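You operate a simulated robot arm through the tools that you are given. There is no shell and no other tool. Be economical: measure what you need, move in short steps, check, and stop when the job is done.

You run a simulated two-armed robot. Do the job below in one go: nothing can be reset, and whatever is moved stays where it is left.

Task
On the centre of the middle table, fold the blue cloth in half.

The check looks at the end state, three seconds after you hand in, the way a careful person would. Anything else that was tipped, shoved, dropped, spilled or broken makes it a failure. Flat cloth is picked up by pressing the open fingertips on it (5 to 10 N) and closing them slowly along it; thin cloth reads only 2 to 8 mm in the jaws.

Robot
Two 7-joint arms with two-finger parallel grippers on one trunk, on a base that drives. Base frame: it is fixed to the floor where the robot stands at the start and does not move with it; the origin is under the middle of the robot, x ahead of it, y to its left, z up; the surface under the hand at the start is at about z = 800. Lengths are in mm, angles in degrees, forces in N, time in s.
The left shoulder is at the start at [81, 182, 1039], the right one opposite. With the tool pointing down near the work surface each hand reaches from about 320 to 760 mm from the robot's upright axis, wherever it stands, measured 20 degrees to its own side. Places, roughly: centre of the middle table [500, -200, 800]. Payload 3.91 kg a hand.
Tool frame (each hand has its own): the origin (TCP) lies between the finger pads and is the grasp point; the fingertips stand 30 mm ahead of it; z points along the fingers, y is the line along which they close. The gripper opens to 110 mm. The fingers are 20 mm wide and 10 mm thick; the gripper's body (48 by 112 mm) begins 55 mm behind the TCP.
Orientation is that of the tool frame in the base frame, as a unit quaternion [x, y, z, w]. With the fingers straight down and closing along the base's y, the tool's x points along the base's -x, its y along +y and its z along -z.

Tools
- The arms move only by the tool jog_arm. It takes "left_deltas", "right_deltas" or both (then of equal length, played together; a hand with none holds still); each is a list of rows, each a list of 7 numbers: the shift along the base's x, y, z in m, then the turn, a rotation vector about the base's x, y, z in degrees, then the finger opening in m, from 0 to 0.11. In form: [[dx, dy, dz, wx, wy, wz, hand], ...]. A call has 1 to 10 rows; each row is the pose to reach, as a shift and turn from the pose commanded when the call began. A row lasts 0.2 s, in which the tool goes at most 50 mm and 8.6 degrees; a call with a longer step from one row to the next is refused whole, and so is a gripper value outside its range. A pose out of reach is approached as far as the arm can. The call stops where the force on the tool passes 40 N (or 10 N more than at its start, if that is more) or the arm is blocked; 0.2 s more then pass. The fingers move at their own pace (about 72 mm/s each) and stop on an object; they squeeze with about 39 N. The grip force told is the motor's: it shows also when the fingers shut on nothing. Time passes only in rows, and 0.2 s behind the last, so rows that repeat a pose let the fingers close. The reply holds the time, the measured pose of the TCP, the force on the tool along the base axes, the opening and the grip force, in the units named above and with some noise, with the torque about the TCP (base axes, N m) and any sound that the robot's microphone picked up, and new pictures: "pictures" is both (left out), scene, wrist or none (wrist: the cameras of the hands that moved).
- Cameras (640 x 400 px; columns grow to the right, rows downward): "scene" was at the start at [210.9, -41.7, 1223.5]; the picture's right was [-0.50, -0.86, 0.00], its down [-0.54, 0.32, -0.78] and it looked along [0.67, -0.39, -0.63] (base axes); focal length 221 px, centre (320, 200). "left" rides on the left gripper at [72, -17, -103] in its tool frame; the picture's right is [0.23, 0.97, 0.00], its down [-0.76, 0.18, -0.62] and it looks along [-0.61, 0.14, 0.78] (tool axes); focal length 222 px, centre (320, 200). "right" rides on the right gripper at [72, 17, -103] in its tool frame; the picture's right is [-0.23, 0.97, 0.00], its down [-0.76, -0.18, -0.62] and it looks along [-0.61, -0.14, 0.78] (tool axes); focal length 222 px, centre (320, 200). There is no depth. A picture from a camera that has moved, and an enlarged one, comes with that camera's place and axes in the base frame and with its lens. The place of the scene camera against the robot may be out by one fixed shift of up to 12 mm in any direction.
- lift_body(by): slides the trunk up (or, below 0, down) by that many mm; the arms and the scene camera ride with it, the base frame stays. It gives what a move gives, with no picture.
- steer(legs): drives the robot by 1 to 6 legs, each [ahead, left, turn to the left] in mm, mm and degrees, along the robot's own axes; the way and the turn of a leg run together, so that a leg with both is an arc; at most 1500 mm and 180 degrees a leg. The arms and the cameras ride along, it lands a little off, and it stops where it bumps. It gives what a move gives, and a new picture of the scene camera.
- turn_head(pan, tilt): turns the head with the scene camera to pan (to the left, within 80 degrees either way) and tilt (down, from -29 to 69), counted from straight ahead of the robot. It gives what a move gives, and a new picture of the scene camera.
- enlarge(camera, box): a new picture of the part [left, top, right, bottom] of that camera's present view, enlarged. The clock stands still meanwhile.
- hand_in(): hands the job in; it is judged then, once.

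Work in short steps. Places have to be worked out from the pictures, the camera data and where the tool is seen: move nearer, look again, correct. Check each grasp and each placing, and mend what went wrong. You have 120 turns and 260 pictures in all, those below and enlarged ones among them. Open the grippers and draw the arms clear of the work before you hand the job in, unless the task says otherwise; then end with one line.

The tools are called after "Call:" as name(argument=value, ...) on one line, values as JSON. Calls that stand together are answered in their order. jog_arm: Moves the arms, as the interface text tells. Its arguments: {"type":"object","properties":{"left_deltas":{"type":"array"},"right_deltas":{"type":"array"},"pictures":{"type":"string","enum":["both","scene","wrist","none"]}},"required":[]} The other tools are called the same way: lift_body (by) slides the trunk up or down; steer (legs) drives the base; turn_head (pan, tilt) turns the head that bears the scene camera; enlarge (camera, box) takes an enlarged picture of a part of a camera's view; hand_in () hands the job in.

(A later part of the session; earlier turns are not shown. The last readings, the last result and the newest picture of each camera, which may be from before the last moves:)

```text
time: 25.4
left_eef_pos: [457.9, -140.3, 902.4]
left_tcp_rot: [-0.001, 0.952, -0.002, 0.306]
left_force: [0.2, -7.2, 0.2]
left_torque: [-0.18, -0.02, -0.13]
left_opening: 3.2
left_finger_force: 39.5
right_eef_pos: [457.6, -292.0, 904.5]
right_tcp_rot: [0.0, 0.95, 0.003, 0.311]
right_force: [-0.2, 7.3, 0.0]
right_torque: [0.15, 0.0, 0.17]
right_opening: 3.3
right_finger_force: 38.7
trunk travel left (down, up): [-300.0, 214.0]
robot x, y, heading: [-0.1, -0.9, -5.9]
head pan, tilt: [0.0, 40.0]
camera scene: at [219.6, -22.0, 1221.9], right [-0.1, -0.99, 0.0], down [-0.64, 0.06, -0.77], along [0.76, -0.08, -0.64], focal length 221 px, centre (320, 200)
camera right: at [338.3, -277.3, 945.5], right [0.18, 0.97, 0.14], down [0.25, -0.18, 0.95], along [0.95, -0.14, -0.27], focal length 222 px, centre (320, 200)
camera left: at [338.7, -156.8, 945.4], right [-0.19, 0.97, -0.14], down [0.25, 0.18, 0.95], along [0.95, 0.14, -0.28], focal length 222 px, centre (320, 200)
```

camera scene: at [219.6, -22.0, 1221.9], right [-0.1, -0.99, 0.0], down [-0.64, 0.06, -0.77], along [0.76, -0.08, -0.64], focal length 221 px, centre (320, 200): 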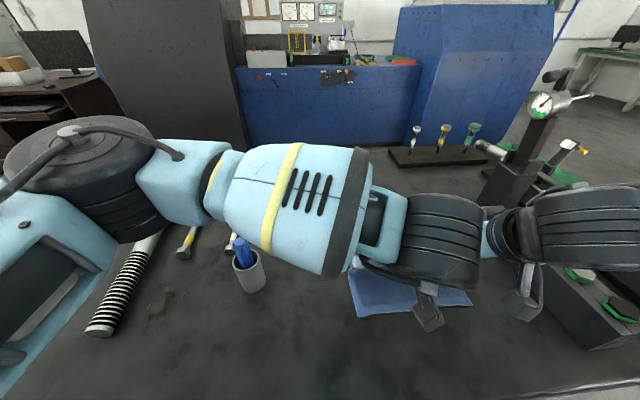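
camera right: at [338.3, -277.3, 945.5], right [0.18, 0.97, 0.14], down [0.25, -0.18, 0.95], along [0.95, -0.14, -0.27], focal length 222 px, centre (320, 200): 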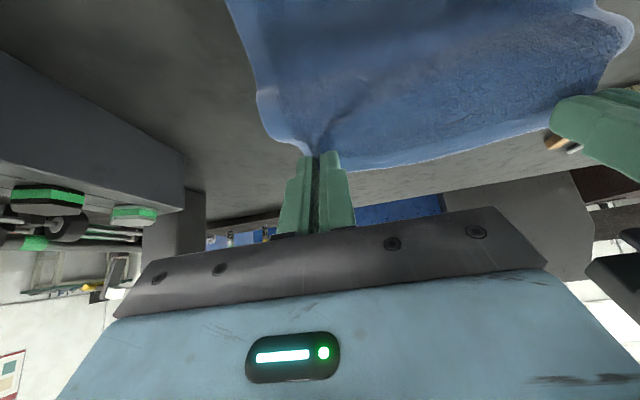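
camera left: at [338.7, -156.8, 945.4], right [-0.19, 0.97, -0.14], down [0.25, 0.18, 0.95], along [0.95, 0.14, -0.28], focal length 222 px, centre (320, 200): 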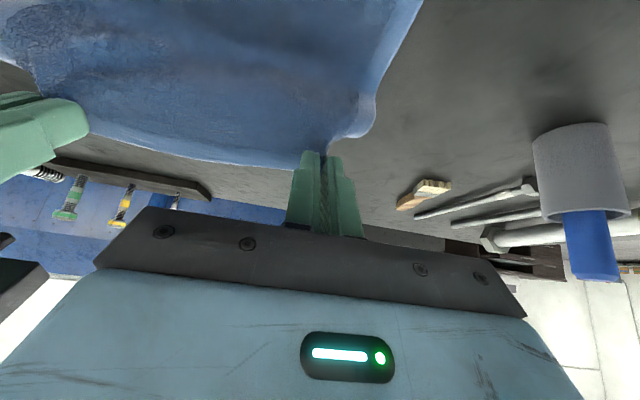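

The cloth is lifting cleanly and both grips hold. I'll continue the arc down toward the near edge.

Call:
jog_arm(left_deltas=[[-0.0216, 0, -0.0039, 0, -4, 0, 0], [-0.0414, 0, -0.0127, 0, -7, 0, 0], [-0.058, 0, -0.0257, 0, -9, 0, 0], [-0.0703, 0, -0.0416, 0, -9, 0, 0], [-0.0768, 0, -0.0563, 0, -9, 0, 0]], right_deltas=[[-0.0216, 0, -0.0039, 0, -4, 0, 0], [-0.0414, 0, -0.0127, 0, -7, 0, 0], [-0.058, 0, -0.0257, 0, -9, 0, 0], [-0.0703, 0, -0.0416, 0, -9, 0, 0], [-0.0768, 0, -0.0563, 0, -9, 0, 0]])

```text
time: 26.6
left_eef_pos: [383.0, -144.3, 850.5]
left_tcp_rot: [0.001, 0.925, -0.01, 0.381]
left_force: [7.1, -19.2, -0.7]
left_torque: [-0.47, -0.12, -0.43]
left_opening: 3.3
left_finger_force: 39.2
right_eef_pos: [428.6, -295.7, 837.7]
right_tcp_rot: [-0.011, 0.924, 0.012, 0.382]
right_force: [-7.3, 19.3, 5.2]
right_torque: [0.46, 0.04, 0.57]
right_opening: 3.9
right_finger_force: 39.5
right hand out of reach, approached as far as the arm can: row 2, 3, 4, 5
trunk travel left (down, up): [-300.0, 214.0]
robot x, y, heading: [0.6, -3.7, -5.7]
head pan, tilt: [0.0, 40.0]
stopped in row 5 (left hand): the force on the tool passed its limit at 40 N (the readings are from after the stop); the commanded pose is now the measured one
camera scene: at [220.1, -21.4, 1221.9], right [-0.1, -0.99, 0.0], down [-0.64, 0.06, -0.77], along [0.76, -0.08, -0.64], focal length 221 px, centre (320, 200)
camera right: at [304.8, -284.6, 860.1], right [0.13, 0.98, 0.18], down [0.1, -0.19, 0.98], along [0.99, -0.11, -0.13], focal length 222 px, centre (320, 200)
camera left: at [258.1, -159.5, 874.0], right [-0.15, 0.97, -0.18], down [0.1, 0.19, 0.98], along [0.98, 0.13, -0.13], focal length 222 px, centre (320, 200)
```

scene: 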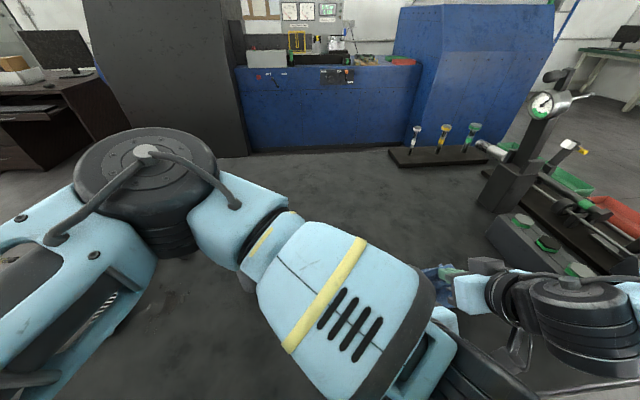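
right: 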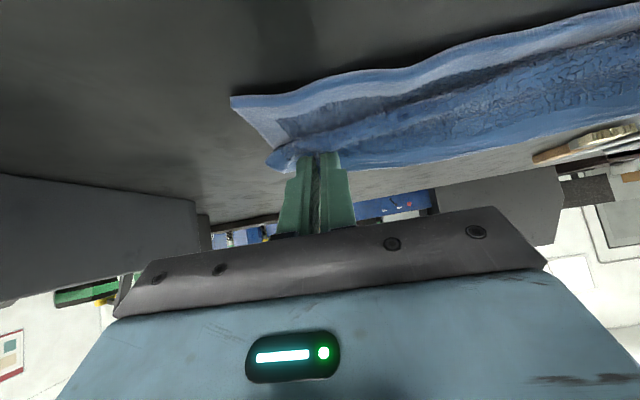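
left: 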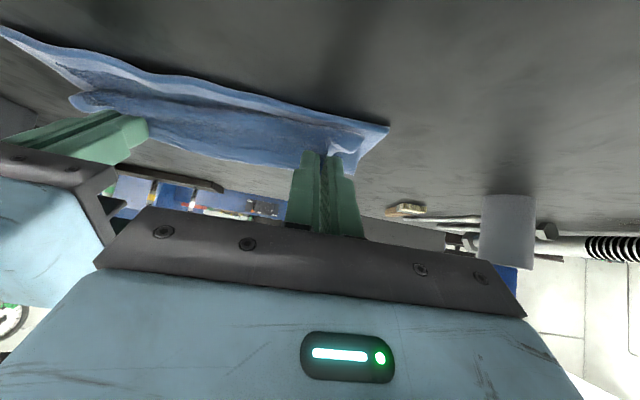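

The left hand arrived, but the right hit a limit 46 mm short with this much tilt. I'll reduce the right hand's tilt while bringing its corner back to the near edge.

Call:
jog_arm(right_deltas=[[0.001, 0, 0.004, 0, 8, 0, 0], [-0.003, 0, 0.0085, 0, 16, 0, 0], [-0.0114, 0, 0.0123, 0, 24, 0, 0], [-0.0214, 0, 0.0153, 0, 30, 0, 0], [-0.0344, 0, 0.0153, 0, 30, 0, 0], [-0.0344, 0, 0.0153, 0, 30, 0, 0]], pictures="wrist")

```text
time: 28.0
left_eef_pos: [383.5, -141.7, 850.4]
left_tcp_rot: [0.001, 0.925, -0.006, 0.379]
left_force: [-0.6, -12.9, -0.3]
left_torque: [-0.27, 0.02, -0.26]
left_opening: 3.4
left_finger_force: 39.2
right_eef_pos: [395.5, -300.0, 852.8]
right_tcp_rot: [-0.004, 0.991, 0.01, 0.13]
right_force: [0.5, 12.5, 0.7]
right_torque: [0.36, 0.02, 0.18]
right_opening: 3.4
right_finger_force: 39.5
trunk travel left (down, up): [-300.0, 214.0]
robot x, y, heading: [-1.6, -0.2, -5.6]
head pan, tilt: [0.0, 40.0]
camera right: at [298.9, -285.6, 934.2], right [0.21, 0.97, 0.08], down [0.58, -0.19, 0.8], along [0.79, -0.12, -0.6], focal length 222 px, centre (320, 200)
```

right: 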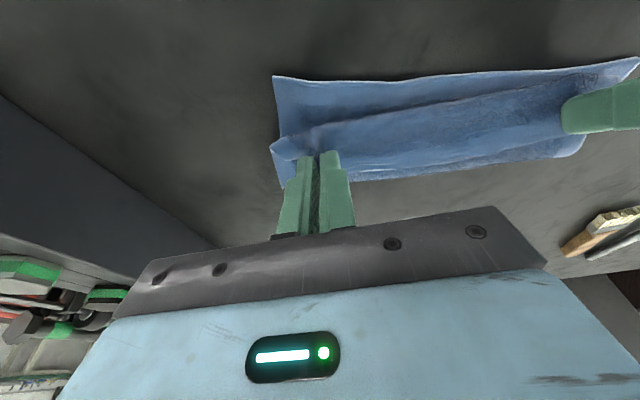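

The right corner arrived, but the lower layer turned about 10° along the way: its near edge now runs from (353, -313) to (392, -106). The fold still works in that skewed frame. I'll pull the right corner about 30 mm more toward that edge and ease the sideways tension.

Call:
jog_arm(right_deltas=[[-0.01, 0.004, 0, 0, 0, 0, 0], [-0.02, 0.006, 0, 0, 0, 0, 0], [-0.03, 0.006, -0.004, 0, 0, 0, 0], [-0.03, 0.006, -0.006, 0, 0, 0, 0]], pictures="wrist")

```text
time: 29.0
left_eef_pos: [382.2, -142.3, 848.9]
left_tcp_rot: [0.0, 0.925, -0.006, 0.38]
left_force: [-1.9, -6.8, 0.0]
left_torque: [-0.14, 0.06, -0.15]
left_opening: 3.2
left_finger_force: 39.3
right_eef_pos: [365.6, -293.1, 844.9]
right_tcp_rot: [-0.003, 0.991, 0.01, 0.131]
right_force: [1.8, 7.6, 1.1]
right_torque: [0.2, -0.05, 0.06]
right_opening: 3.5
right_finger_force: 38.9
trunk travel left (down, up): [-300.0, 214.0]
robot x, y, heading: [1.0, -2.2, -5.7]
head pan, tilt: [0.0, 40.0]
camera right: at [269.7, -280.1, 927.7], right [0.21, 0.97, 0.08], down [0.58, -0.19, 0.8], along [0.79, -0.12, -0.6], focal length 222 px, centre (320, 200)
```

right: 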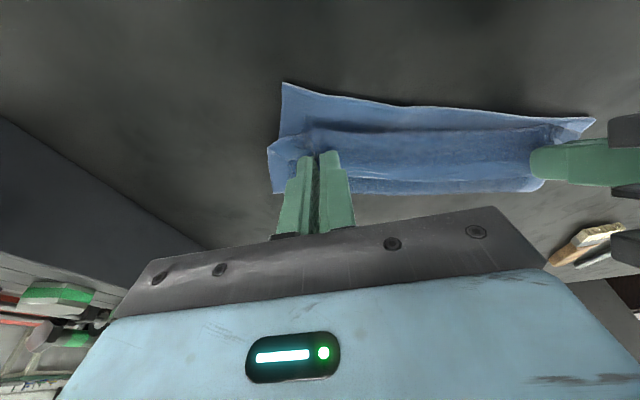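

Pulling the upper layer low drags the lower one with it. Only the left side, which went through the full high arc, folded cleanly. I'll reverse the fold with both hands, still gripping, to re-lay the cloth and repeat it with less tilt and in step.

Call:
jog_arm(left_deltas=[[0, 0, 0.02, 0, 6, 0, 0], [0.01, -0.001, 0.045, 0, 12, 0, 0], [0.03, -0.002, 0.06, 0, 18, 0, 0], [0.05, -0.002, 0.065, 0, 24, 0, 0], [0.07, -0.002, 0.065, 0, 30, 0, 0], [0.086, -0.002, 0.065, 0, 30, 0, 0]], right_deltas=[[0, 0, 0.025, 0, 0, 0, 0], [0.015, 0, 0.05, 0, 0, 0, 0], [0.04, 0, 0.069, 0, 0, 0, 0], [0.06, 0, 0.069, 0, 0, 0, 0], [0.08, 0, 0.069, 0, 0, 0, 0], [0.1026, 0, 0.069, 0, 0, 0, 0]], pictures="wrist")

```text
time: 30.4
left_eef_pos: [469.9, -144.0, 914.8]
left_tcp_rot: [-0.001, 0.992, -0.007, 0.127]
left_force: [0.6, -0.5, 0.2]
left_torque: [-0.02, -0.04, 0.02]
left_opening: 3.4
left_finger_force: 38.9
right_eef_pos: [470.2, -292.4, 914.4]
right_tcp_rot: [-0.004, 0.991, 0.01, 0.13]
right_force: [-0.2, 0.5, -1.5]
right_torque: [-0.03, -0.02, 0.01]
right_opening: 3.2
right_finger_force: 38.7
trunk travel left (down, up): [-300.0, 214.0]
robot x, y, heading: [-3.1, -0.5, -5.6]
head pan, tilt: [0.0, 40.0]
camera right: at [372.5, -279.6, 996.1], right [0.21, 0.97, 0.08], down [0.58, -0.19, 0.8], along [0.79, -0.12, -0.6], focal length 222 px, centre (320, 200)
camera left: at [373.7, -160.3, 996.2], right [-0.22, 0.97, -0.07], down [0.58, 0.19, 0.79], along [0.78, 0.14, -0.61], focal length 222 px, centre (320, 200)
```

right: 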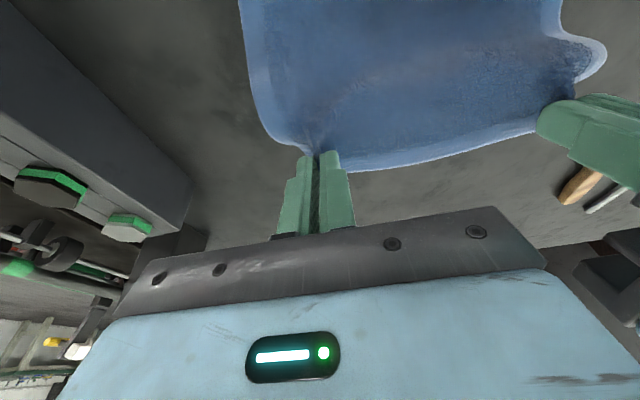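
left: 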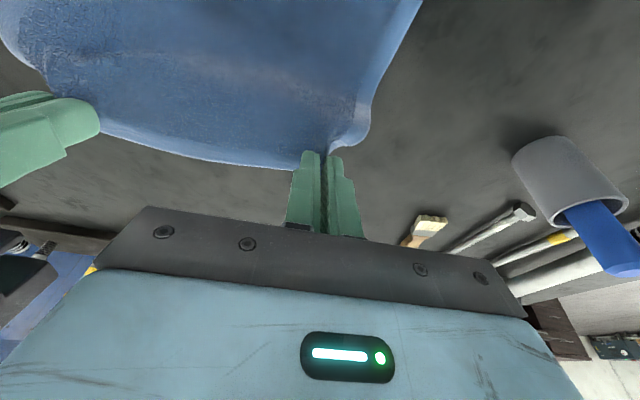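

The grip is good and the lower layer is relaxed. I'll lay the cloth flat again at its original place, pulling slightly +x to bring the near edge back.

Call:
jog_arm(left_deltas=[[0.034, 0, -0.01, 0, 3, 0, 0], [0.061, 0.001, -0.035, 0, 7, 0, 0], [0.08, 0.003, -0.06, 0, 11, 0, 0], [0.088, 0.004, -0.077, 0, 15, 0, 0], [0.088, 0.004, -0.077, 0, 15, 0, 0]], right_deltas=[[0.034, 0, -0.01, 0, 3, 0, 0], [0.061, -0.001, -0.035, 0, 7, 0, 0], [0.08, -0.003, -0.06, 0, 11, 0, 0], [0.088, -0.004, -0.077, 0, 15, 0, 0], [0.088, -0.004, -0.077, 0, 15, 0, 0]])

```text
time: 31.6
left_eef_pos: [558.2, -141.9, 837.8]
left_tcp_rot: [-0.002, 1.0, -0.007, -0.002]
left_force: [-0.5, -11.1, 1.1]
left_torque: [-0.32, -0.02, 0.07]
left_opening: 3.1
left_finger_force: 38.8
right_eef_pos: [557.5, -295.9, 837.9]
right_tcp_rot: [-0.003, 1.0, 0.011, 0.0]
right_force: [-0.9, 9.8, -0.3]
right_torque: [0.26, -0.04, 0.05]
right_opening: 3.2
right_finger_force: 38.7
trunk travel left (down, up): [-300.0, 214.0]
robot x, y, heading: [-0.9, 1.1, -5.8]
head pan, tilt: [0.0, 40.0]
camera scene: at [220.2, -21.4, 1221.9], right [-0.1, -0.99, 0.0], down [-0.64, 0.06, -0.77], along [0.76, -0.08, -0.64], focal length 221 px, centre (320, 200)
camera right: at [485.1, -283.5, 942.7], right [0.22, 0.98, 0.02], down [0.76, -0.19, 0.62], along [0.61, -0.12, -0.78], focal length 222 px, centre (320, 200)
camera left: at [485.5, -157.0, 941.3], right [-0.23, 0.97, -0.01], down [0.76, 0.19, 0.62], along [0.6, 0.13, -0.79], focal length 222 px, centre (320, 200)
```

scene: 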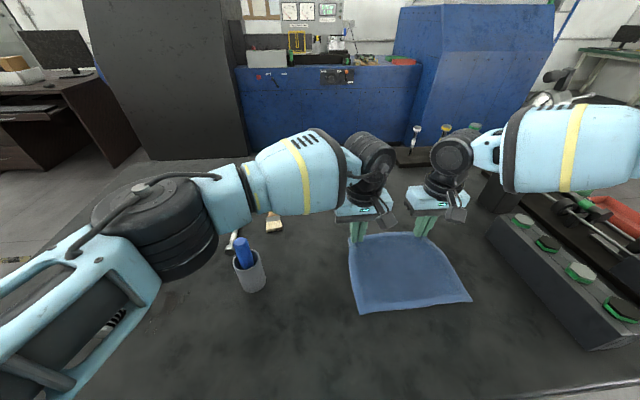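
right: 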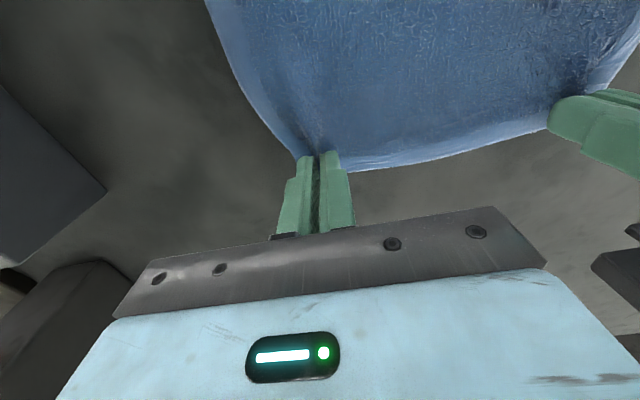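
left: 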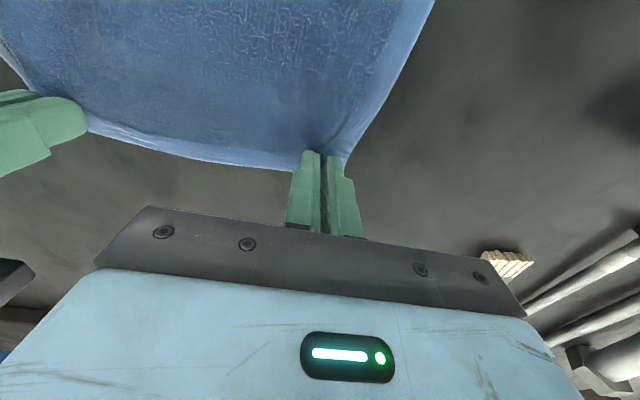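

The cloth is flat again with its near edge at x ≈ 397. I'll refold with both hands in step, tilting only 15° and keeping the full arc.

Call:
jog_arm(left_deltas=[[-0.0042, -0.003, 0.0199, 0, -3, 0, 0], [-0.0128, -0.003, 0.0384, 0, -5, 0, 0], [-0.0265, -0.003, 0.0541, 0, -8, 0, 0], [-0.0432, -0.003, 0.0662, 0, -10, 0, 0], [-0.063, -0.003, 0.0736, 0, -13, 0, 0], [-0.0838, -0.003, 0.076, 0, -15, 0, 0], [-0.1035, -0.003, 0.0734, 0, -15, 0, 0], [-0.1218, -0.003, 0.0657, 0, -15, 0, 0], [-0.1375, -0.003, 0.0534, 0, -15, 0, 0], [-0.1483, -0.003, 0.0398, 0, -15, 0, 0]], right_deltas=[[-0.0042, 0.003, 0.0199, 0, -3, 0, 0], [-0.0128, 0.003, 0.0384, 0, -5, 0, 0], [-0.0265, 0.003, 0.0541, 0, -8, 0, 0], [-0.0432, 0.003, 0.0662, 0, -10, 0, 0], [-0.063, 0.003, 0.0736, 0, -13, 0, 0], [-0.0838, 0.003, 0.076, 0, -15, 0, 0], [-0.1035, 0.003, 0.0734, 0, -15, 0, 0], [-0.1218, 0.003, 0.0657, 0, -15, 0, 0], [-0.1375, 0.003, 0.0534, 0, -15, 0, 0], [-0.1483, 0.003, 0.0398, 0, -15, 0, 0]])

```text
time: 33.8
left_eef_pos: [410.0, -143.1, 876.4]
left_tcp_rot: [-0.001, 0.992, -0.006, 0.128]
left_force: [-0.2, -3.2, 0.1]
left_torque: [-0.11, 0.01, -0.02]
left_opening: 3.1
left_finger_force: 38.8
right_eef_pos: [408.5, -293.2, 877.5]
right_tcp_rot: [-0.004, 0.991, 0.01, 0.132]
right_force: [0.0, 2.6, -0.9]
right_torque: [0.07, -0.01, 0.06]
right_opening: 3.2
right_finger_force: 40.1
trunk travel left (down, up): [-300.0, 214.0]
robot x, y, heading: [-0.4, -0.3, -5.8]
head pan, tilt: [0.0, 40.0]
camera scene: at [220.6, -21.7, 1221.8], right [-0.1, -0.99, 0.0], down [-0.64, 0.06, -0.77], along [0.76, -0.08, -0.64], focal length 221 px, centre (320, 200)
camera right: at [311.4, -280.5, 958.6], right [0.21, 0.97, 0.08], down [0.57, -0.19, 0.8], along [0.79, -0.12, -0.6], focal length 222 px, centre (320, 200)
camera left: at [313.7, -159.1, 958.8], right [-0.22, 0.97, -0.07], down [0.58, 0.19, 0.79], along [0.79, 0.14, -0.6], focal length 222 px, centre (320, 200)
```

scene: 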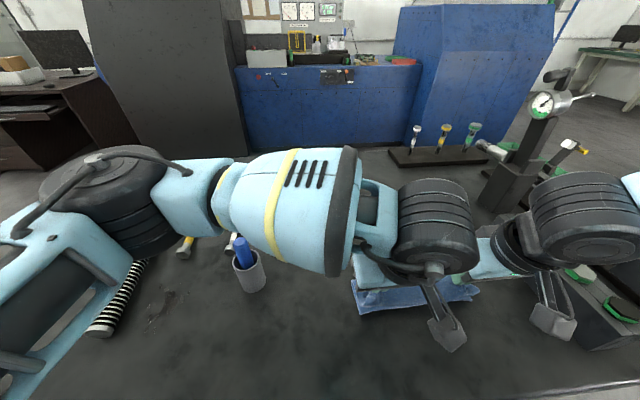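
right: 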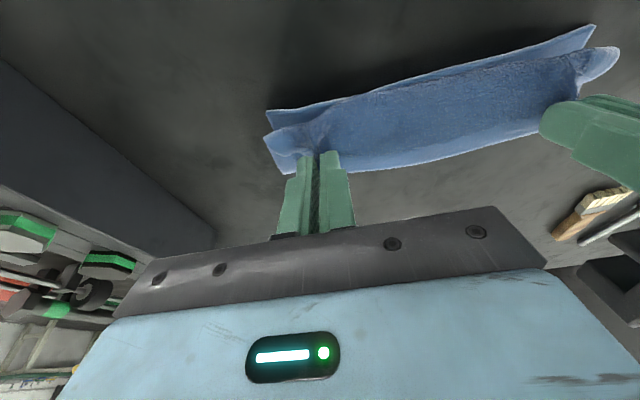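
left: 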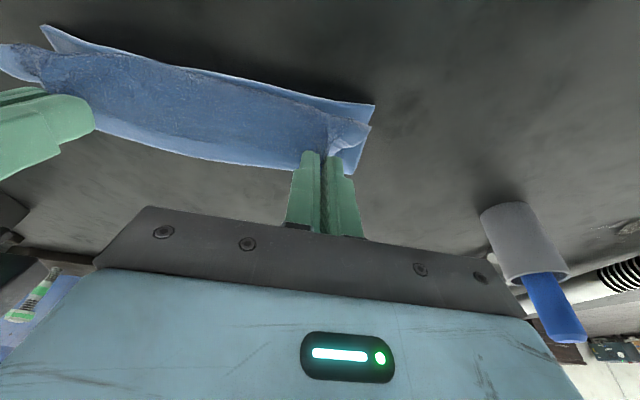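

The fold is in step and the lower layer hasn't moved (near edge x ≈ 395). I'll lower both corners almost straight down onto the near edge.

Call:
jog_arm(left_deltas=[[-0.004, 0, -0.012, 0, 0, 0, 0], [-0.007, 0, -0.024, 0, 0, 0, 0], [-0.009, 0, -0.034, 0, 0, 0, 0], [-0.009, 0, -0.039, 0, 0, 0, 0], [-0.009, 0, -0.039, 0, 0, 0, 0]], right_deltas=[[-0.004, 0, -0.012, 0, 0, 0, 0], [-0.007, 0, -0.024, 0, 0, 0, 0], [-0.009, 0, -0.034, 0, 0, 0, 0], [-0.009, 0, -0.039, 0, 0, 0, 0], [-0.009, 0, -0.039, 0, 0, 0, 0]], pictures="wrist")

```text
time: 35.0
left_eef_pos: [399.6, -143.2, 839.3]
left_tcp_rot: [-0.002, 0.992, -0.007, 0.127]
left_force: [2.5, -3.1, 10.3]
left_torque: [-0.06, -0.11, -0.02]
left_opening: 3.2
left_finger_force: 39.2
right_eef_pos: [400.2, -292.6, 838.7]
right_tcp_rot: [-0.004, 0.991, 0.01, 0.132]
right_force: [0.6, 0.0, 7.6]
right_torque: [-0.03, -0.04, 0.01]
right_opening: 3.3
right_finger_force: 39.1
trunk travel left (down, up): [-300.0, 214.0]
robot x, y, heading: [1.7, 1.7, -5.8]
head pan, tilt: [0.0, 40.0]
camera right: at [302.7, -279.5, 920.4], right [0.21, 0.97, 0.08], down [0.57, -0.19, 0.8], along [0.79, -0.12, -0.6], focal length 222 px, centre (320, 200)
camera left: at [303.4, -158.9, 921.6], right [-0.22, 0.97, -0.07], down [0.58, 0.19, 0.79], along [0.79, 0.13, -0.6], focal length 222 px, centre (320, 200)
```

right: 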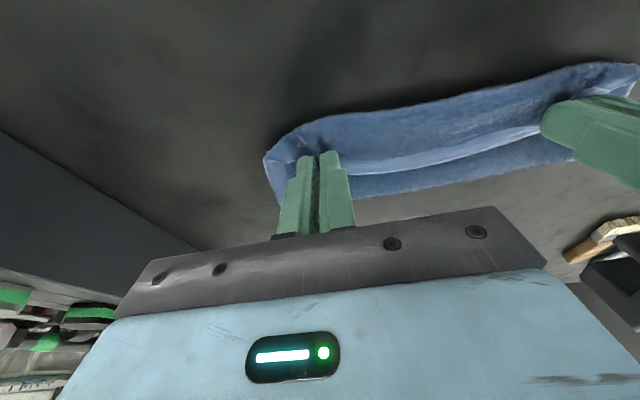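
left: 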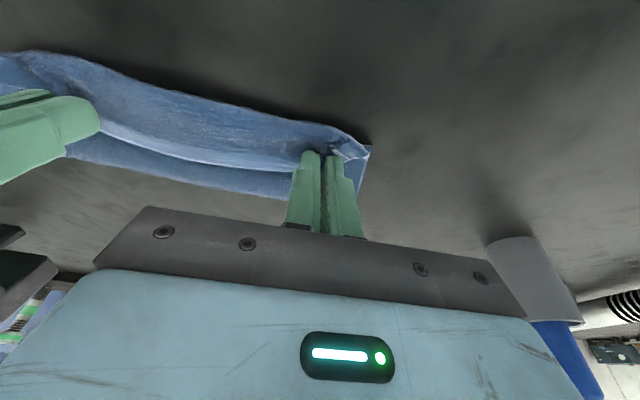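

The corners are down at the near edge, with the hem strip still rolled up in the fingers. I'll open gently, rise straight up, and see how it settles.

Call:
jog_arm(left_deltas=[[0, 0, 0.001, 0, 0, 0, 0.006], [0, 0, 0.001, 0, 0, 0, 0.012], [0, 0, 0.001, 0, 0, 0, 0.018], [-0.003, 0, 0.012, 0, 0, 0, 0.018], [-0.01, 0, 0.04, 0, 0, 0, 0.018], [-0.015, 0, 0.08, 0, 0, 0, 0.018]], right_deltas=[[0, 0, 0.001, 0, 0, 0, 0.006], [0, 0, 0.001, 0, 0, 0, 0.012], [0, 0, 0.001, 0, 0, 0, 0.018], [-0.003, 0, 0.012, 0, 0, 0, 0.018], [-0.01, 0, 0.04, 0, 0, 0, 0.018], [-0.015, 0, 0.08, 0, 0, 0, 0.018]], pictures="wrist")

```text
time: 36.4
left_eef_pos: [384.4, -142.8, 918.1]
left_tcp_rot: [-0.001, 0.992, -0.005, 0.128]
left_force: [0.1, 0.8, 0.1]
left_torque: [-0.01, -0.03, 0.01]
left_opening: 18.1
left_finger_force: 0.0
right_eef_pos: [383.8, -291.7, 917.6]
right_tcp_rot: [-0.004, 0.991, 0.01, 0.131]
right_force: [-0.1, -0.5, 0.2]
right_torque: [-0.05, 0.01, 0.02]
right_opening: 18.2
right_finger_force: 0.1
trunk travel left (down, up): [-300.0, 214.0]
robot x, y, heading: [-2.1, -0.6, -5.6]
head pan, tilt: [0.0, 40.0]
camera right: at [286.7, -279.4, 1000.6], right [0.21, 0.97, 0.08], down [0.58, -0.19, 0.8], along [0.79, -0.12, -0.6], focal length 222 px, centre (320, 200)
camera left: at [289.2, -158.9, 999.7], right [-0.22, 0.97, -0.07], down [0.58, 0.19, 0.79], along [0.79, 0.14, -0.6], focal length 222 px, centre (320, 200)
```

right: 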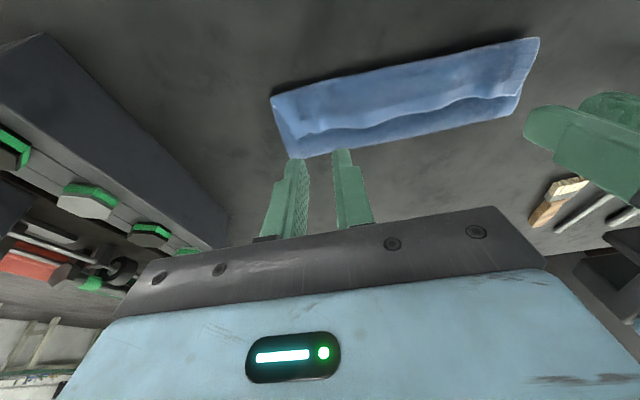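
left: 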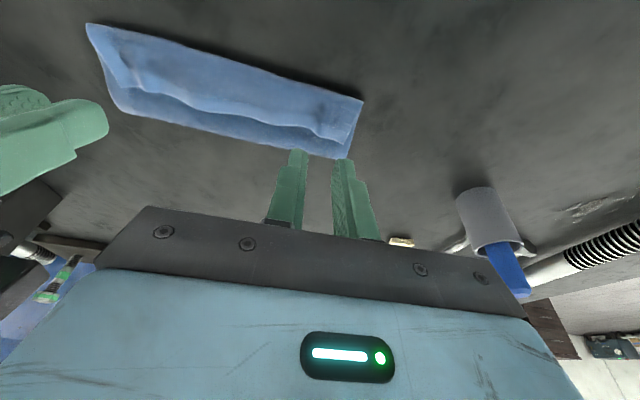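

Both corners are released. I'll look more closely at how the upper edge lies.

Call:
enlarge(camera="right", box=[250, 20, 560, 214])

Call:
enlarge(camera="left", box=[70, 0, 380, 194])

```text
2.06 times, centred on (405, 117) of right
camera zoom: at [286.7, -279.4, 1000.6], right [0.21, 0.97, 0.08], down [0.58, -0.19, 0.8], along [0.79, -0.12, -0.6], focal length 458 px, centre (145, 371)
```

zoom: 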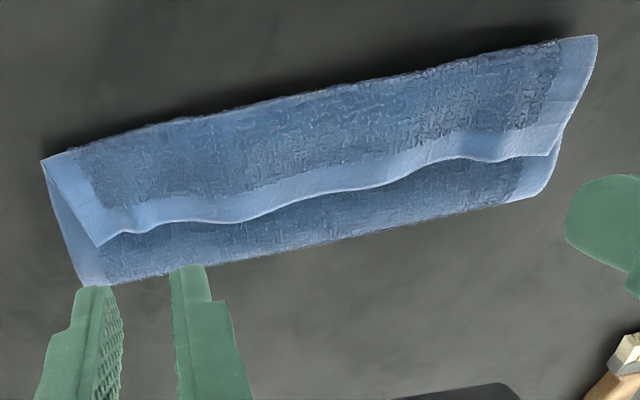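

```text
2.06 times, centred on (225, 97) of left
camera zoom: at [289.2, -158.9, 999.7], right [-0.22, 0.97, -0.07], down [0.58, 0.19, 0.79], along [0.79, 0.14, -0.6], focal length 458 px, centre (516, 412)
```

zoom: 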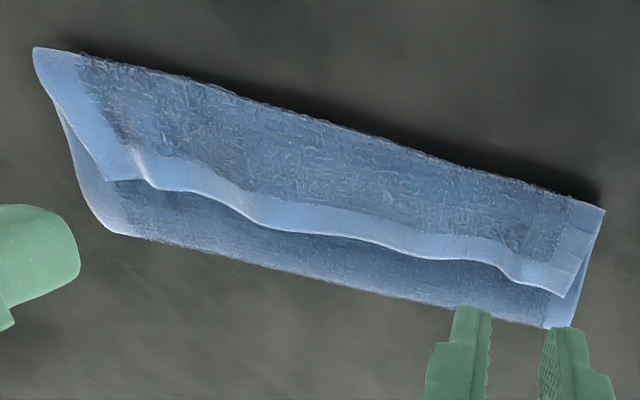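

The hem of the upper layer is rolled back toward the fold line. I'll use partly open fingertips on both hands: come down beyond the hem (x ≈ 450), just above the cloth, then sweep it over toward the near edge.

Call:
jog_arm(left_deltas=[[0.03, 0, 0, 0, 0, 0, 0.05], [0.058, 0, -0.01, 0, 0, 0, 0.05], [0.058, 0, -0.045, 0, 0, 0, 0.05], [0.058, 0, -0.07, 0, 0, 0, 0.05], [0.058, 0, -0.079, 0, 0, 0, 0.05], [0.058, 0, -0.079, 0, 0, 0, 0.05]], right_deltas=[[0.03, 0, 0, 0, 0, 0, 0.05], [0.058, 0, -0.01, 0, 0, 0, 0.05], [0.058, 0, -0.045, 0, 0, 0, 0.05], [0.058, 0, -0.07, 0, 0, 0, 0.05], [0.058, 0, -0.079, 0, 0, 0, 0.05], [0.058, 0, -0.079, 0, 0, 0, 0.05]], pictures="wrist")

```text
time: 37.8
left_eef_pos: [443.3, -145.6, 839.4]
left_tcp_rot: [-0.001, 0.992, -0.006, 0.128]
left_force: [0.4, 0.0, 0.8]
left_torque: [0.03, 0.02, -0.01]
left_opening: 50.0
left_finger_force: 0.0
right_eef_pos: [444.1, -293.7, 839.7]
right_tcp_rot: [-0.005, 0.991, 0.01, 0.131]
right_force: [0.0, 0.6, 1.6]
right_torque: [-0.04, -0.02, -0.01]
right_opening: 49.9
right_finger_force: 0.0
trunk travel left (down, up): [-300.0, 214.0]
robot x, y, heading: [2.8, 3.9, -5.8]
head pan, tilt: [0.0, 40.0]
camera right: at [346.8, -281.5, 921.5], right [0.21, 0.97, 0.08], down [0.58, -0.19, 0.8], along [0.79, -0.12, -0.6], focal length 222 px, centre (320, 200)
camera left: at [348.3, -159.5, 921.8], right [-0.22, 0.97, -0.07], down [0.58, 0.19, 0.79], along [0.79, 0.14, -0.6], focal length 222 px, centre (320, 200)
```

right: 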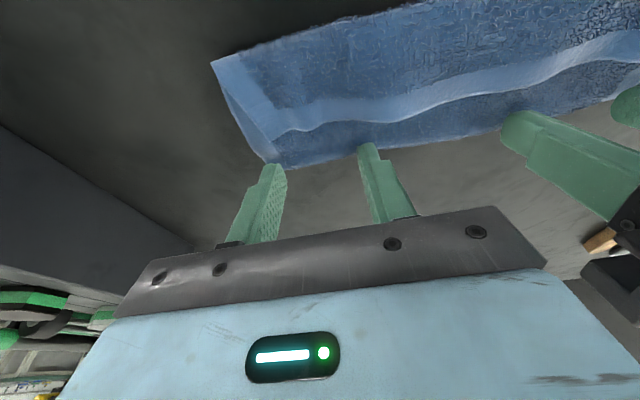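
left: 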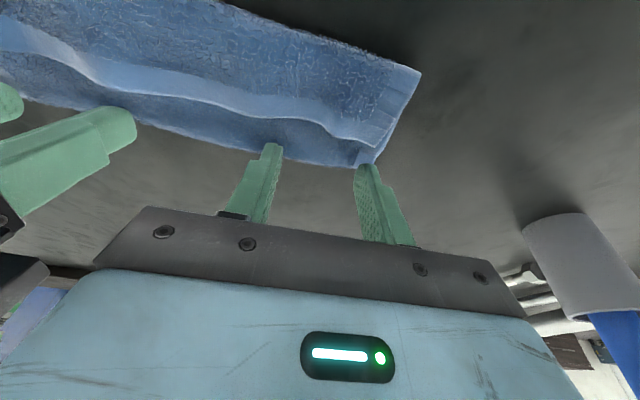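

The fingertips sit just beyond the hem, above the lower layer. I'll dip 3 mm and sweep toward the robot to turn the hem over.

Call:
jog_arm(left_deltas=[[0, 0, -0.003, 0, 0, 0, 0.05], [-0.01, 0, -0.003, 0, 0, 0, 0.05], [-0.02, 0, 0.0, 0, 0, 0, 0.05], [-0.03, 0, 0.006, 0, 0, 0, 0.05], [-0.04, 0, 0.012, 0, 0, 0, 0.05], [-0.052, 0, 0.014, 0, 0, 0, 0.05], [-0.064, 0, 0.012, 0, 0, 0, 0.05], [-0.076, 0, 0.008, 0, 0, 0, 0.05]], right_deltas=[[0, 0, -0.003, 0, 0, 0, 0.05], [-0.01, 0, -0.003, 0, 0, 0, 0.05], [-0.02, 0, 0.0, 0, 0, 0, 0.05], [-0.03, 0, 0.006, 0, 0, 0, 0.05], [-0.04, 0, 0.012, 0, 0, 0, 0.05], [-0.052, 0, 0.014, 0, 0, 0, 0.05], [-0.064, 0, 0.012, 0, 0, 0, 0.05], [-0.076, 0, 0.008, 0, 0, 0, 0.05]], pictures="wrist")

```text
time: 39.6
left_eef_pos: [367.2, -143.7, 849.5]
left_tcp_rot: [-0.002, 0.992, -0.006, 0.128]
left_force: [-0.8, -1.2, 0.0]
left_torque: [0.02, -0.02, 0.01]
left_opening: 50.2
left_finger_force: 0.1
right_eef_pos: [366.5, -294.5, 846.9]
right_tcp_rot: [-0.004, 0.991, 0.009, 0.131]
right_force: [-0.1, -0.6, 0.1]
right_torque: [0.0, 0.01, 0.0]
right_opening: 50.2
right_finger_force: 0.0
trunk travel left (down, up): [-300.0, 214.0]
robot x, y, heading: [-3.6, -3.0, -5.7]
head pan, tilt: [0.0, 40.0]
camera right: at [270.3, -282.5, 929.5], right [0.21, 0.97, 0.08], down [0.58, -0.19, 0.8], along [0.79, -0.12, -0.6], focal length 222 px, centre (320, 200)
camera left: at [270.5, -159.5, 931.0], right [-0.22, 0.97, -0.07], down [0.58, 0.19, 0.79], along [0.79, 0.14, -0.6], focal length 222 px, centre (320, 200)
```

right: 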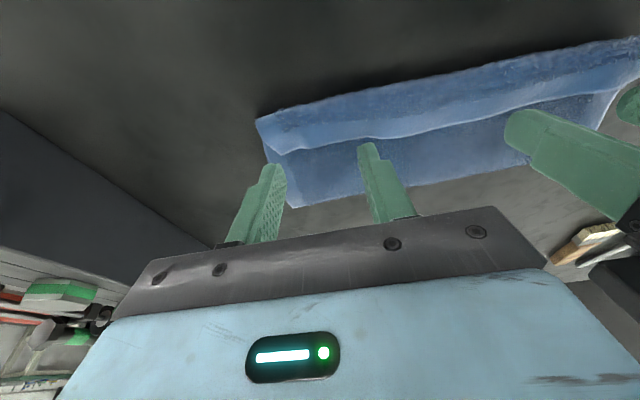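
left: 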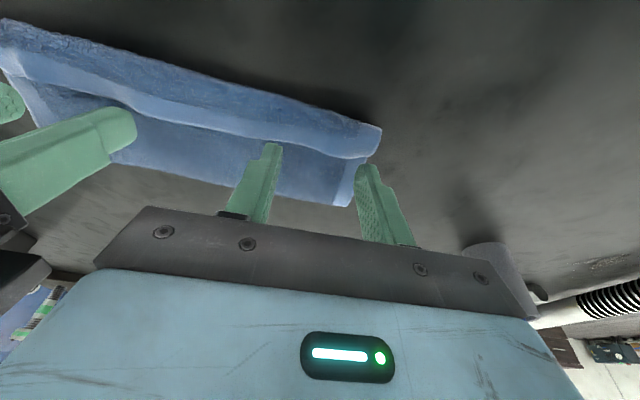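

The sweep rolled the hem along instead of turning it over. I'll lift the hands and look closely before choosing a fix.

Call:
jog_arm(left_deltas=[[0, 0, 0.03, 0, 0, 0, 0.036], [-0.01, 0, 0.06, 0, 0, 0, 0.036], [-0.02, 0, 0.09, 0, 0, 0, 0.036]], right_deltas=[[0, 0, 0.03, 0, 0, 0, 0.036], [-0.01, 0, 0.06, 0, 0, 0, 0.036], [-0.02, 0, 0.09, 0, 0, 0, 0.036]], pictures="none")

Call:
enlarge(camera="right", box=[250, 20, 560, 214])

Call:
enlarge(camera="left", box=[70, 20, 380, 214])

```text
time: 40.4
left_eef_pos: [345.6, -142.1, 936.9]
left_tcp_rot: [-0.001, 0.992, -0.006, 0.128]
left_force: [0.2, 0.1, 0.1]
left_torque: [-0.02, 0.0, 0.0]
left_opening: 36.2
left_finger_force: 0.2
right_eef_pos: [346.2, -295.3, 936.4]
right_tcp_rot: [-0.005, 0.991, 0.01, 0.131]
right_force: [0.8, 0.4, -0.9]
right_torque: [0.01, -0.03, -0.03]
right_opening: 36.2
right_finger_force: 0.1
trunk travel left (down, up): [-300.0, 214.0]
robot x, y, heading: [2.8, -0.4, -5.6]
head pan, tilt: [0.0, 40.0]
```

```text
2.06 times, centred on (405, 117) of right
camera zoom: at [249.7, -281.9, 1018.5], right [0.21, 0.98, 0.08], down [0.58, -0.19, 0.8], along [0.79, -0.12, -0.6], focal length 458 px, centre (145, 371)
```

zoom: 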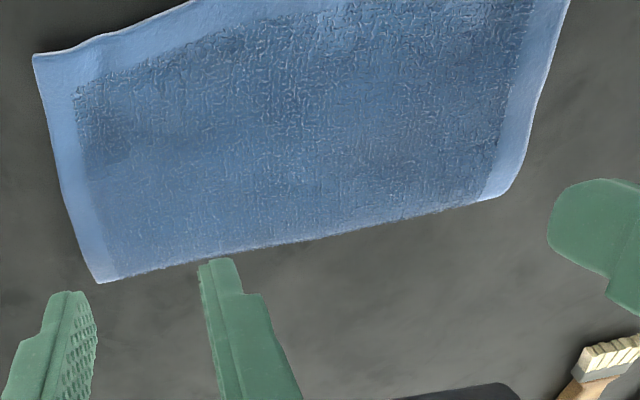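

```text
2.06 times, centred on (225, 117) of left
camera zoom: at [250.4, -158.8, 1019.3], right [-0.22, 0.97, -0.07], down [0.58, 0.19, 0.79], along [0.79, 0.14, -0.6], focal length 458 px, centre (516, 371)
```

zoom: 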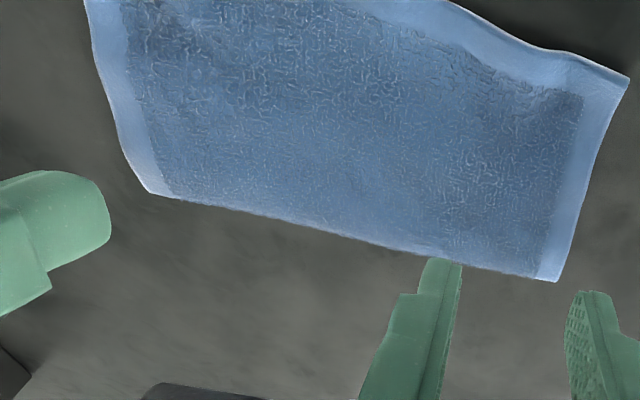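

The cloth turned over by itself as I lifted away: the upper layer now lies with its hem toward me. It overshoots, though: its edge is at x ≈ 316, the fold at x ≈ 436, so the upper layer is about 119 mm against about 60 mm below. I'll grip this edge, now correctly oriented, lift, and set it down so the halves match.

Call:
jog_arm(left_deltas=[[-0.01, 0.001, -0.02, 0, 5, 0, 0.036], [-0.018, 0.001, -0.05, 0, 10, 0, 0.036], [-0.021, 0.001, -0.08, 0, 15, 0, 0.036], [-0.021, 0.001, -0.08, 0, 15, 0, 0.036]], right_deltas=[[-0.01, 0, -0.02, 0, 5, 0, 0.036], [-0.018, 0, -0.05, 0, 10, 0, 0.036], [-0.022, 0, -0.08, 0, 15, 0, 0.036], [-0.022, 0, -0.08, 0, 15, 0, 0.036]], pictures="wrist")

```text
time: 41.4
left_eef_pos: [325.4, -144.1, 856.7]
left_tcp_rot: [-0.002, 1.0, -0.005, -0.005]
left_force: [-0.5, 0.1, 0.0]
left_torque: [-0.03, 0.01, -0.03]
left_opening: 35.9
left_finger_force: 0.0
right_eef_pos: [323.6, -294.1, 856.2]
right_tcp_rot: [-0.003, 1.0, 0.011, 0.0]
right_force: [-0.7, -0.7, 0.8]
right_torque: [0.01, -0.03, 0.01]
right_opening: 36.0
right_finger_force: 0.0
trunk travel left (down, up): [-300.0, 214.0]
robot x, y, heading: [-0.3, 1.2, -6.1]
head pan, tilt: [0.0, 40.0]
camera right: at [251.9, -281.0, 960.4], right [0.22, 0.97, 0.02], down [0.76, -0.19, 0.62], along [0.61, -0.12, -0.78], focal length 222 px, centre (320, 200)
camera left: at [253.7, -158.7, 960.6], right [-0.23, 0.97, -0.01], down [0.76, 0.19, 0.62], along [0.6, 0.14, -0.79], focal length 222 px, centre (320, 200)
```

right: 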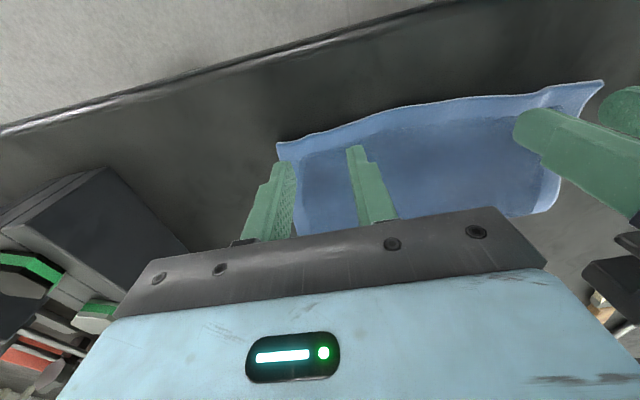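
left: 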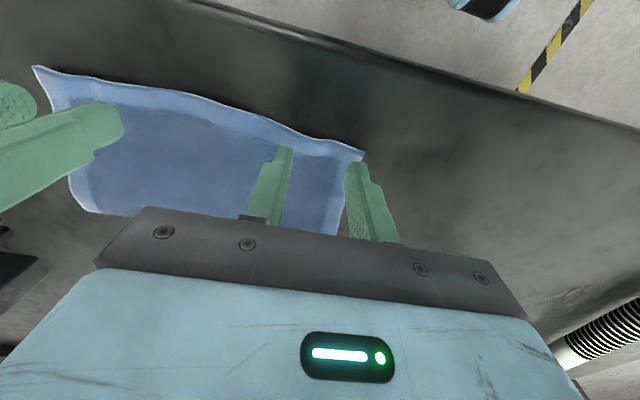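

Both hands are well placed over the upper edge (corners at (322, -110) and (316, -324)). I'll go down to contact.

Call:
jog_arm(left_deltas=[[0.003, 0.003, -0.012, 0, 0, 0, 0.036], [0.003, 0.003, -0.02, 0, 0, 0, 0.036], [0.003, 0.003, -0.0235, 0, 0, 0, 0.036], [0.003, 0.003, -0.0235, 0, 0, 0, 0.036]], right_deltas=[[0.001, 0, -0.012, 0, 0, 0, 0.036], [0.001, 0, -0.02, 0, 0, 0, 0.036], [0.001, 0, -0.0235, 0, 0, 0, 0.036], [0.001, 0, -0.0235, 0, 0, 0, 0.036]], pictures="none")

```text
time: 42.4
left_eef_pos: [327.6, -139.9, 832.9]
left_tcp_rot: [-0.001, 1.0, -0.006, -0.003]
left_force: [-0.1, -1.8, 3.2]
left_torque: [0.0, -0.06, 0.02]
left_opening: 35.9
left_finger_force: 0.0
right_eef_pos: [326.6, -294.8, 834.0]
right_tcp_rot: [-0.002, 1.0, 0.01, 0.002]
right_force: [-0.6, -0.1, 5.4]
right_torque: [-0.07, 0.0, -0.02]
right_opening: 36.0
right_finger_force: 0.0
trunk travel left (down, up): [-300.0, 214.0]
robot x, y, heading: [-0.4, 0.8, -5.8]
head pan, tilt: [0.0, 40.0]
```

Contact forces are 3.2 and 5.4 N. I'll press slightly more and close.

Call:
jog_arm(left_deltas=[[0, 0, -0.0009, 0, 0, 0, 0.036], [0, 0, -0.0009, 0, 0, 0, 0.031], [0, 0, -0.0009, 0, 0, 0, 0.026], [0, 0, -0.0009, 0, 0, 0, 0.021], [0, 0, -0.0009, 0, 0, 0, 0.016], [0, 0, -0.0009, 0, 0, 0, 0.011], [0, 0, -0.0009, 0, 0, 0, 0.006], [0, 0, -0.0009, 0, 0, 0, 0.0], [0, 0, -0.0009, 0, 0, 0, 0.0], [0, 0, -0.0009, 0, 0, 0, 0.0]], right_deltas=[[0, 0, -0.0006, 0, 0, 0, 0.036], [0, 0, -0.0006, 0, 0, 0, 0.031], [0, 0, -0.0006, 0, 0, 0, 0.026], [0, 0, -0.0006, 0, 0, 0, 0.021], [0, 0, -0.0006, 0, 0, 0, 0.016], [0, 0, -0.0006, 0, 0, 0, 0.011], [0, 0, -0.0006, 0, 0, 0, 0.006], [0, 0, -0.0006, 0, 0, 0, 0.0], [0, 0, -0.0006, 0, 0, 0, 0.0], [0, 0, -0.0006, 0, 0, 0, 0.0]], pictures="wrist")

```text
time: 44.6
left_eef_pos: [327.0, -139.9, 832.1]
left_tcp_rot: [-0.001, 1.0, -0.006, -0.003]
left_force: [-0.2, -8.7, 8.5]
left_torque: [-0.26, -0.08, 0.02]
left_opening: 4.4
left_finger_force: 38.7
right_eef_pos: [326.3, -293.8, 833.2]
right_tcp_rot: [-0.003, 1.0, 0.01, 0.0]
right_force: [0.7, 7.9, 7.1]
right_torque: [0.3, 0.0, -0.07]
right_opening: 2.4
right_finger_force: 39.0
trunk travel left (down, up): [-300.0, 214.0]
robot x, y, heading: [1.0, 1.5, -5.6]
head pan, tilt: [0.0, 40.0]
camera right: at [253.4, -280.9, 937.6], right [0.22, 0.97, 0.02], down [0.76, -0.19, 0.62], along [0.61, -0.12, -0.78], focal length 222 px, centre (320, 200)
camera left: at [256.2, -155.7, 937.5], right [-0.23, 0.97, -0.01], down [0.76, 0.19, 0.62], along [0.6, 0.13, -0.79], focal length 222 px, centre (320, 200)
```

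right: 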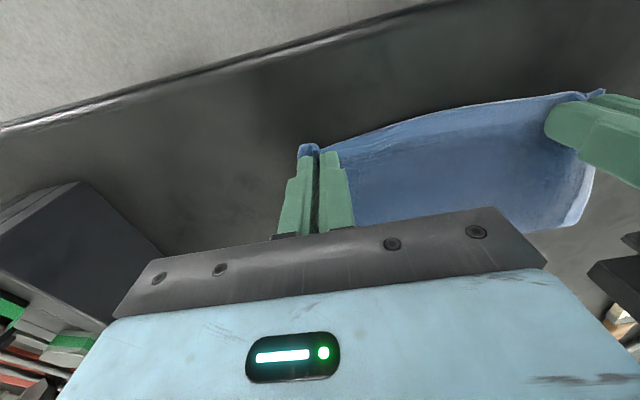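
left: 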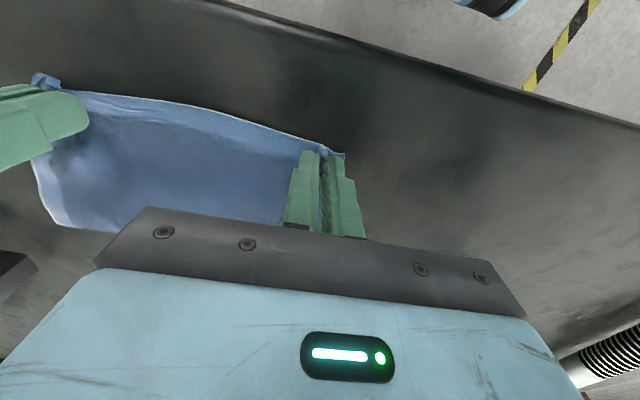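

Both hands have the upper edge. I'll lift it in an arc back over the fold line, to roll the fold and see where the lower edge lies.

Call:
jog_arm(left_deltas=[[0.008, -0.002, 0.03, 0, 0, 0, 0], [0.022, -0.002, 0.055, 0, 0, 0, 0], [0.043, -0.002, 0.077, 0, 0, 0, 0], [0.07, -0.002, 0.092, 0, 0, 0, 0], [0.098, -0.002, 0.097, 0, 0, 0, 0]], right_deltas=[[0.008, 0.002, 0.03, 0, 0, 0, 0], [0.022, 0.002, 0.055, 0, 0, 0, 0], [0.043, 0.002, 0.077, 0, 0, 0, 0], [0.07, 0.002, 0.092, 0, 0, 0, 0], [0.098, 0.002, 0.097, 0, 0, 0, 0]])

```text
time: 45.8
left_eef_pos: [426.7, -140.9, 930.6]
left_tcp_rot: [-0.001, 1.0, -0.005, -0.004]
left_force: [-0.1, -3.8, -0.3]
left_torque: [-0.1, 0.02, 0.05]
left_opening: 4.5
left_finger_force: 38.2
right_eef_pos: [426.4, -291.6, 930.4]
right_tcp_rot: [-0.004, 1.0, 0.011, 0.0]
right_force: [0.0, 4.1, -0.3]
right_torque: [0.16, 0.05, -0.02]
right_opening: 2.5
right_finger_force: 39.6
trunk travel left (down, up): [-300.0, 214.0]
robot x, y, heading: [1.5, -2.1, -5.6]
head pan, tilt: [0.0, 40.0]
camera scene: at [221.5, -21.4, 1221.6], right [-0.1, -0.99, 0.0], down [-0.64, 0.06, -0.77], along [0.76, -0.08, -0.64], focal length 221 px, centre (320, 200)
camera right: at [353.9, -278.9, 1034.9], right [0.22, 0.98, 0.02], down [0.76, -0.19, 0.62], along [0.61, -0.12, -0.79], focal length 222 px, centre (320, 200)
camera left: at [356.1, -156.2, 1034.6], right [-0.23, 0.97, -0.01], down [0.77, 0.19, 0.62], along [0.6, 0.14, -0.79], focal length 222 px, centre (320, 200)
```

scene: 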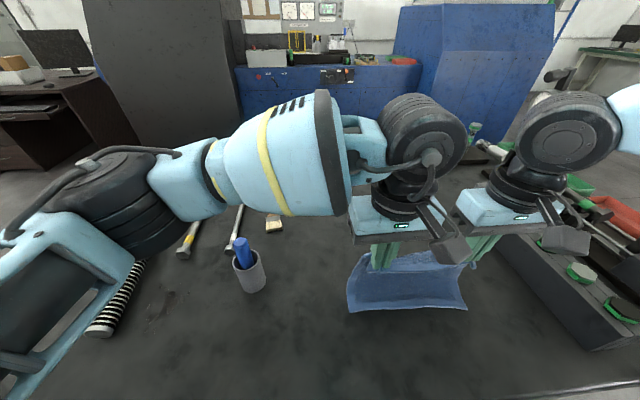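
right: 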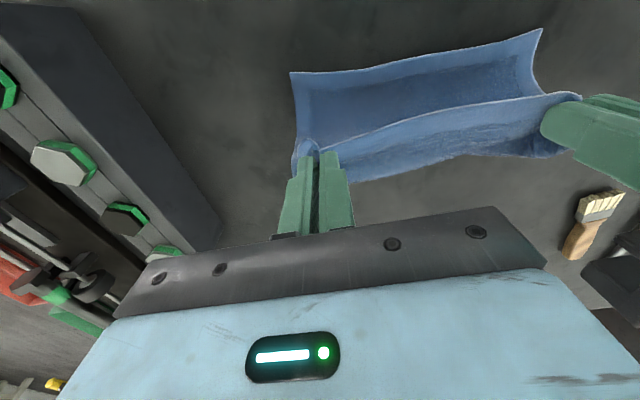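
left: 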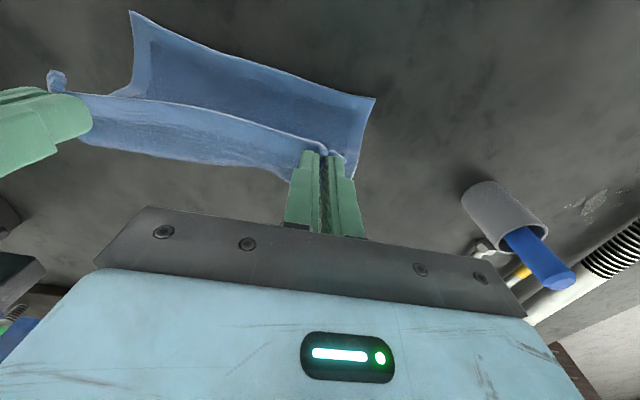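

The lower layer is now visible with near corners at about (382, -308) and (397, -92), and the held hem points toward me as wanted. I'll swing out to x ≈ 505 so the fold line rolls to the middle, shift y about +16 to match the lower layer, and arc back.

Call:
jog_arm(left_deltas=[[0.045, 0.006, -0.01, 0, 0, 0, 0], [0.088, 0.012, -0.036, 0, 0, 0, 0], [0.088, 0.017, -0.036, 0, 0, 0, 0], [0.0583, 0.017, -0.0176, 0, 0, 0, 0], [0.0333, 0.017, -0.021, 0, 0, 0, 0], [0.0133, 0.017, -0.031, 0, 0, 0, 0], [-0.0017, 0.017, -0.045, 0, 0, 0, 0], [-0.0117, 0.017, -0.057, 0, 0, 0, 0]], right_deltas=[[0.04, 0.006, -0.01, 0, 0, 0, 0], [0.0756, 0.012, -0.035, 0, 0, 0, 0], [0.0756, 0.015, -0.035, 0, 0, 0, 0], [0.0456, 0.015, -0.017, 0, 0, 0, 0], [0.0206, 0.015, -0.021, 0, 0, 0, 0], [0.0006, 0.015, -0.031, 0, 0, 0, 0], [-0.0144, 0.015, -0.045, 0, 0, 0, 0], [-0.0244, 0.015, -0.057, 0, 0, 0, 0]])

```text
refused: row 2 steps farther than a row can; nothing moved
```

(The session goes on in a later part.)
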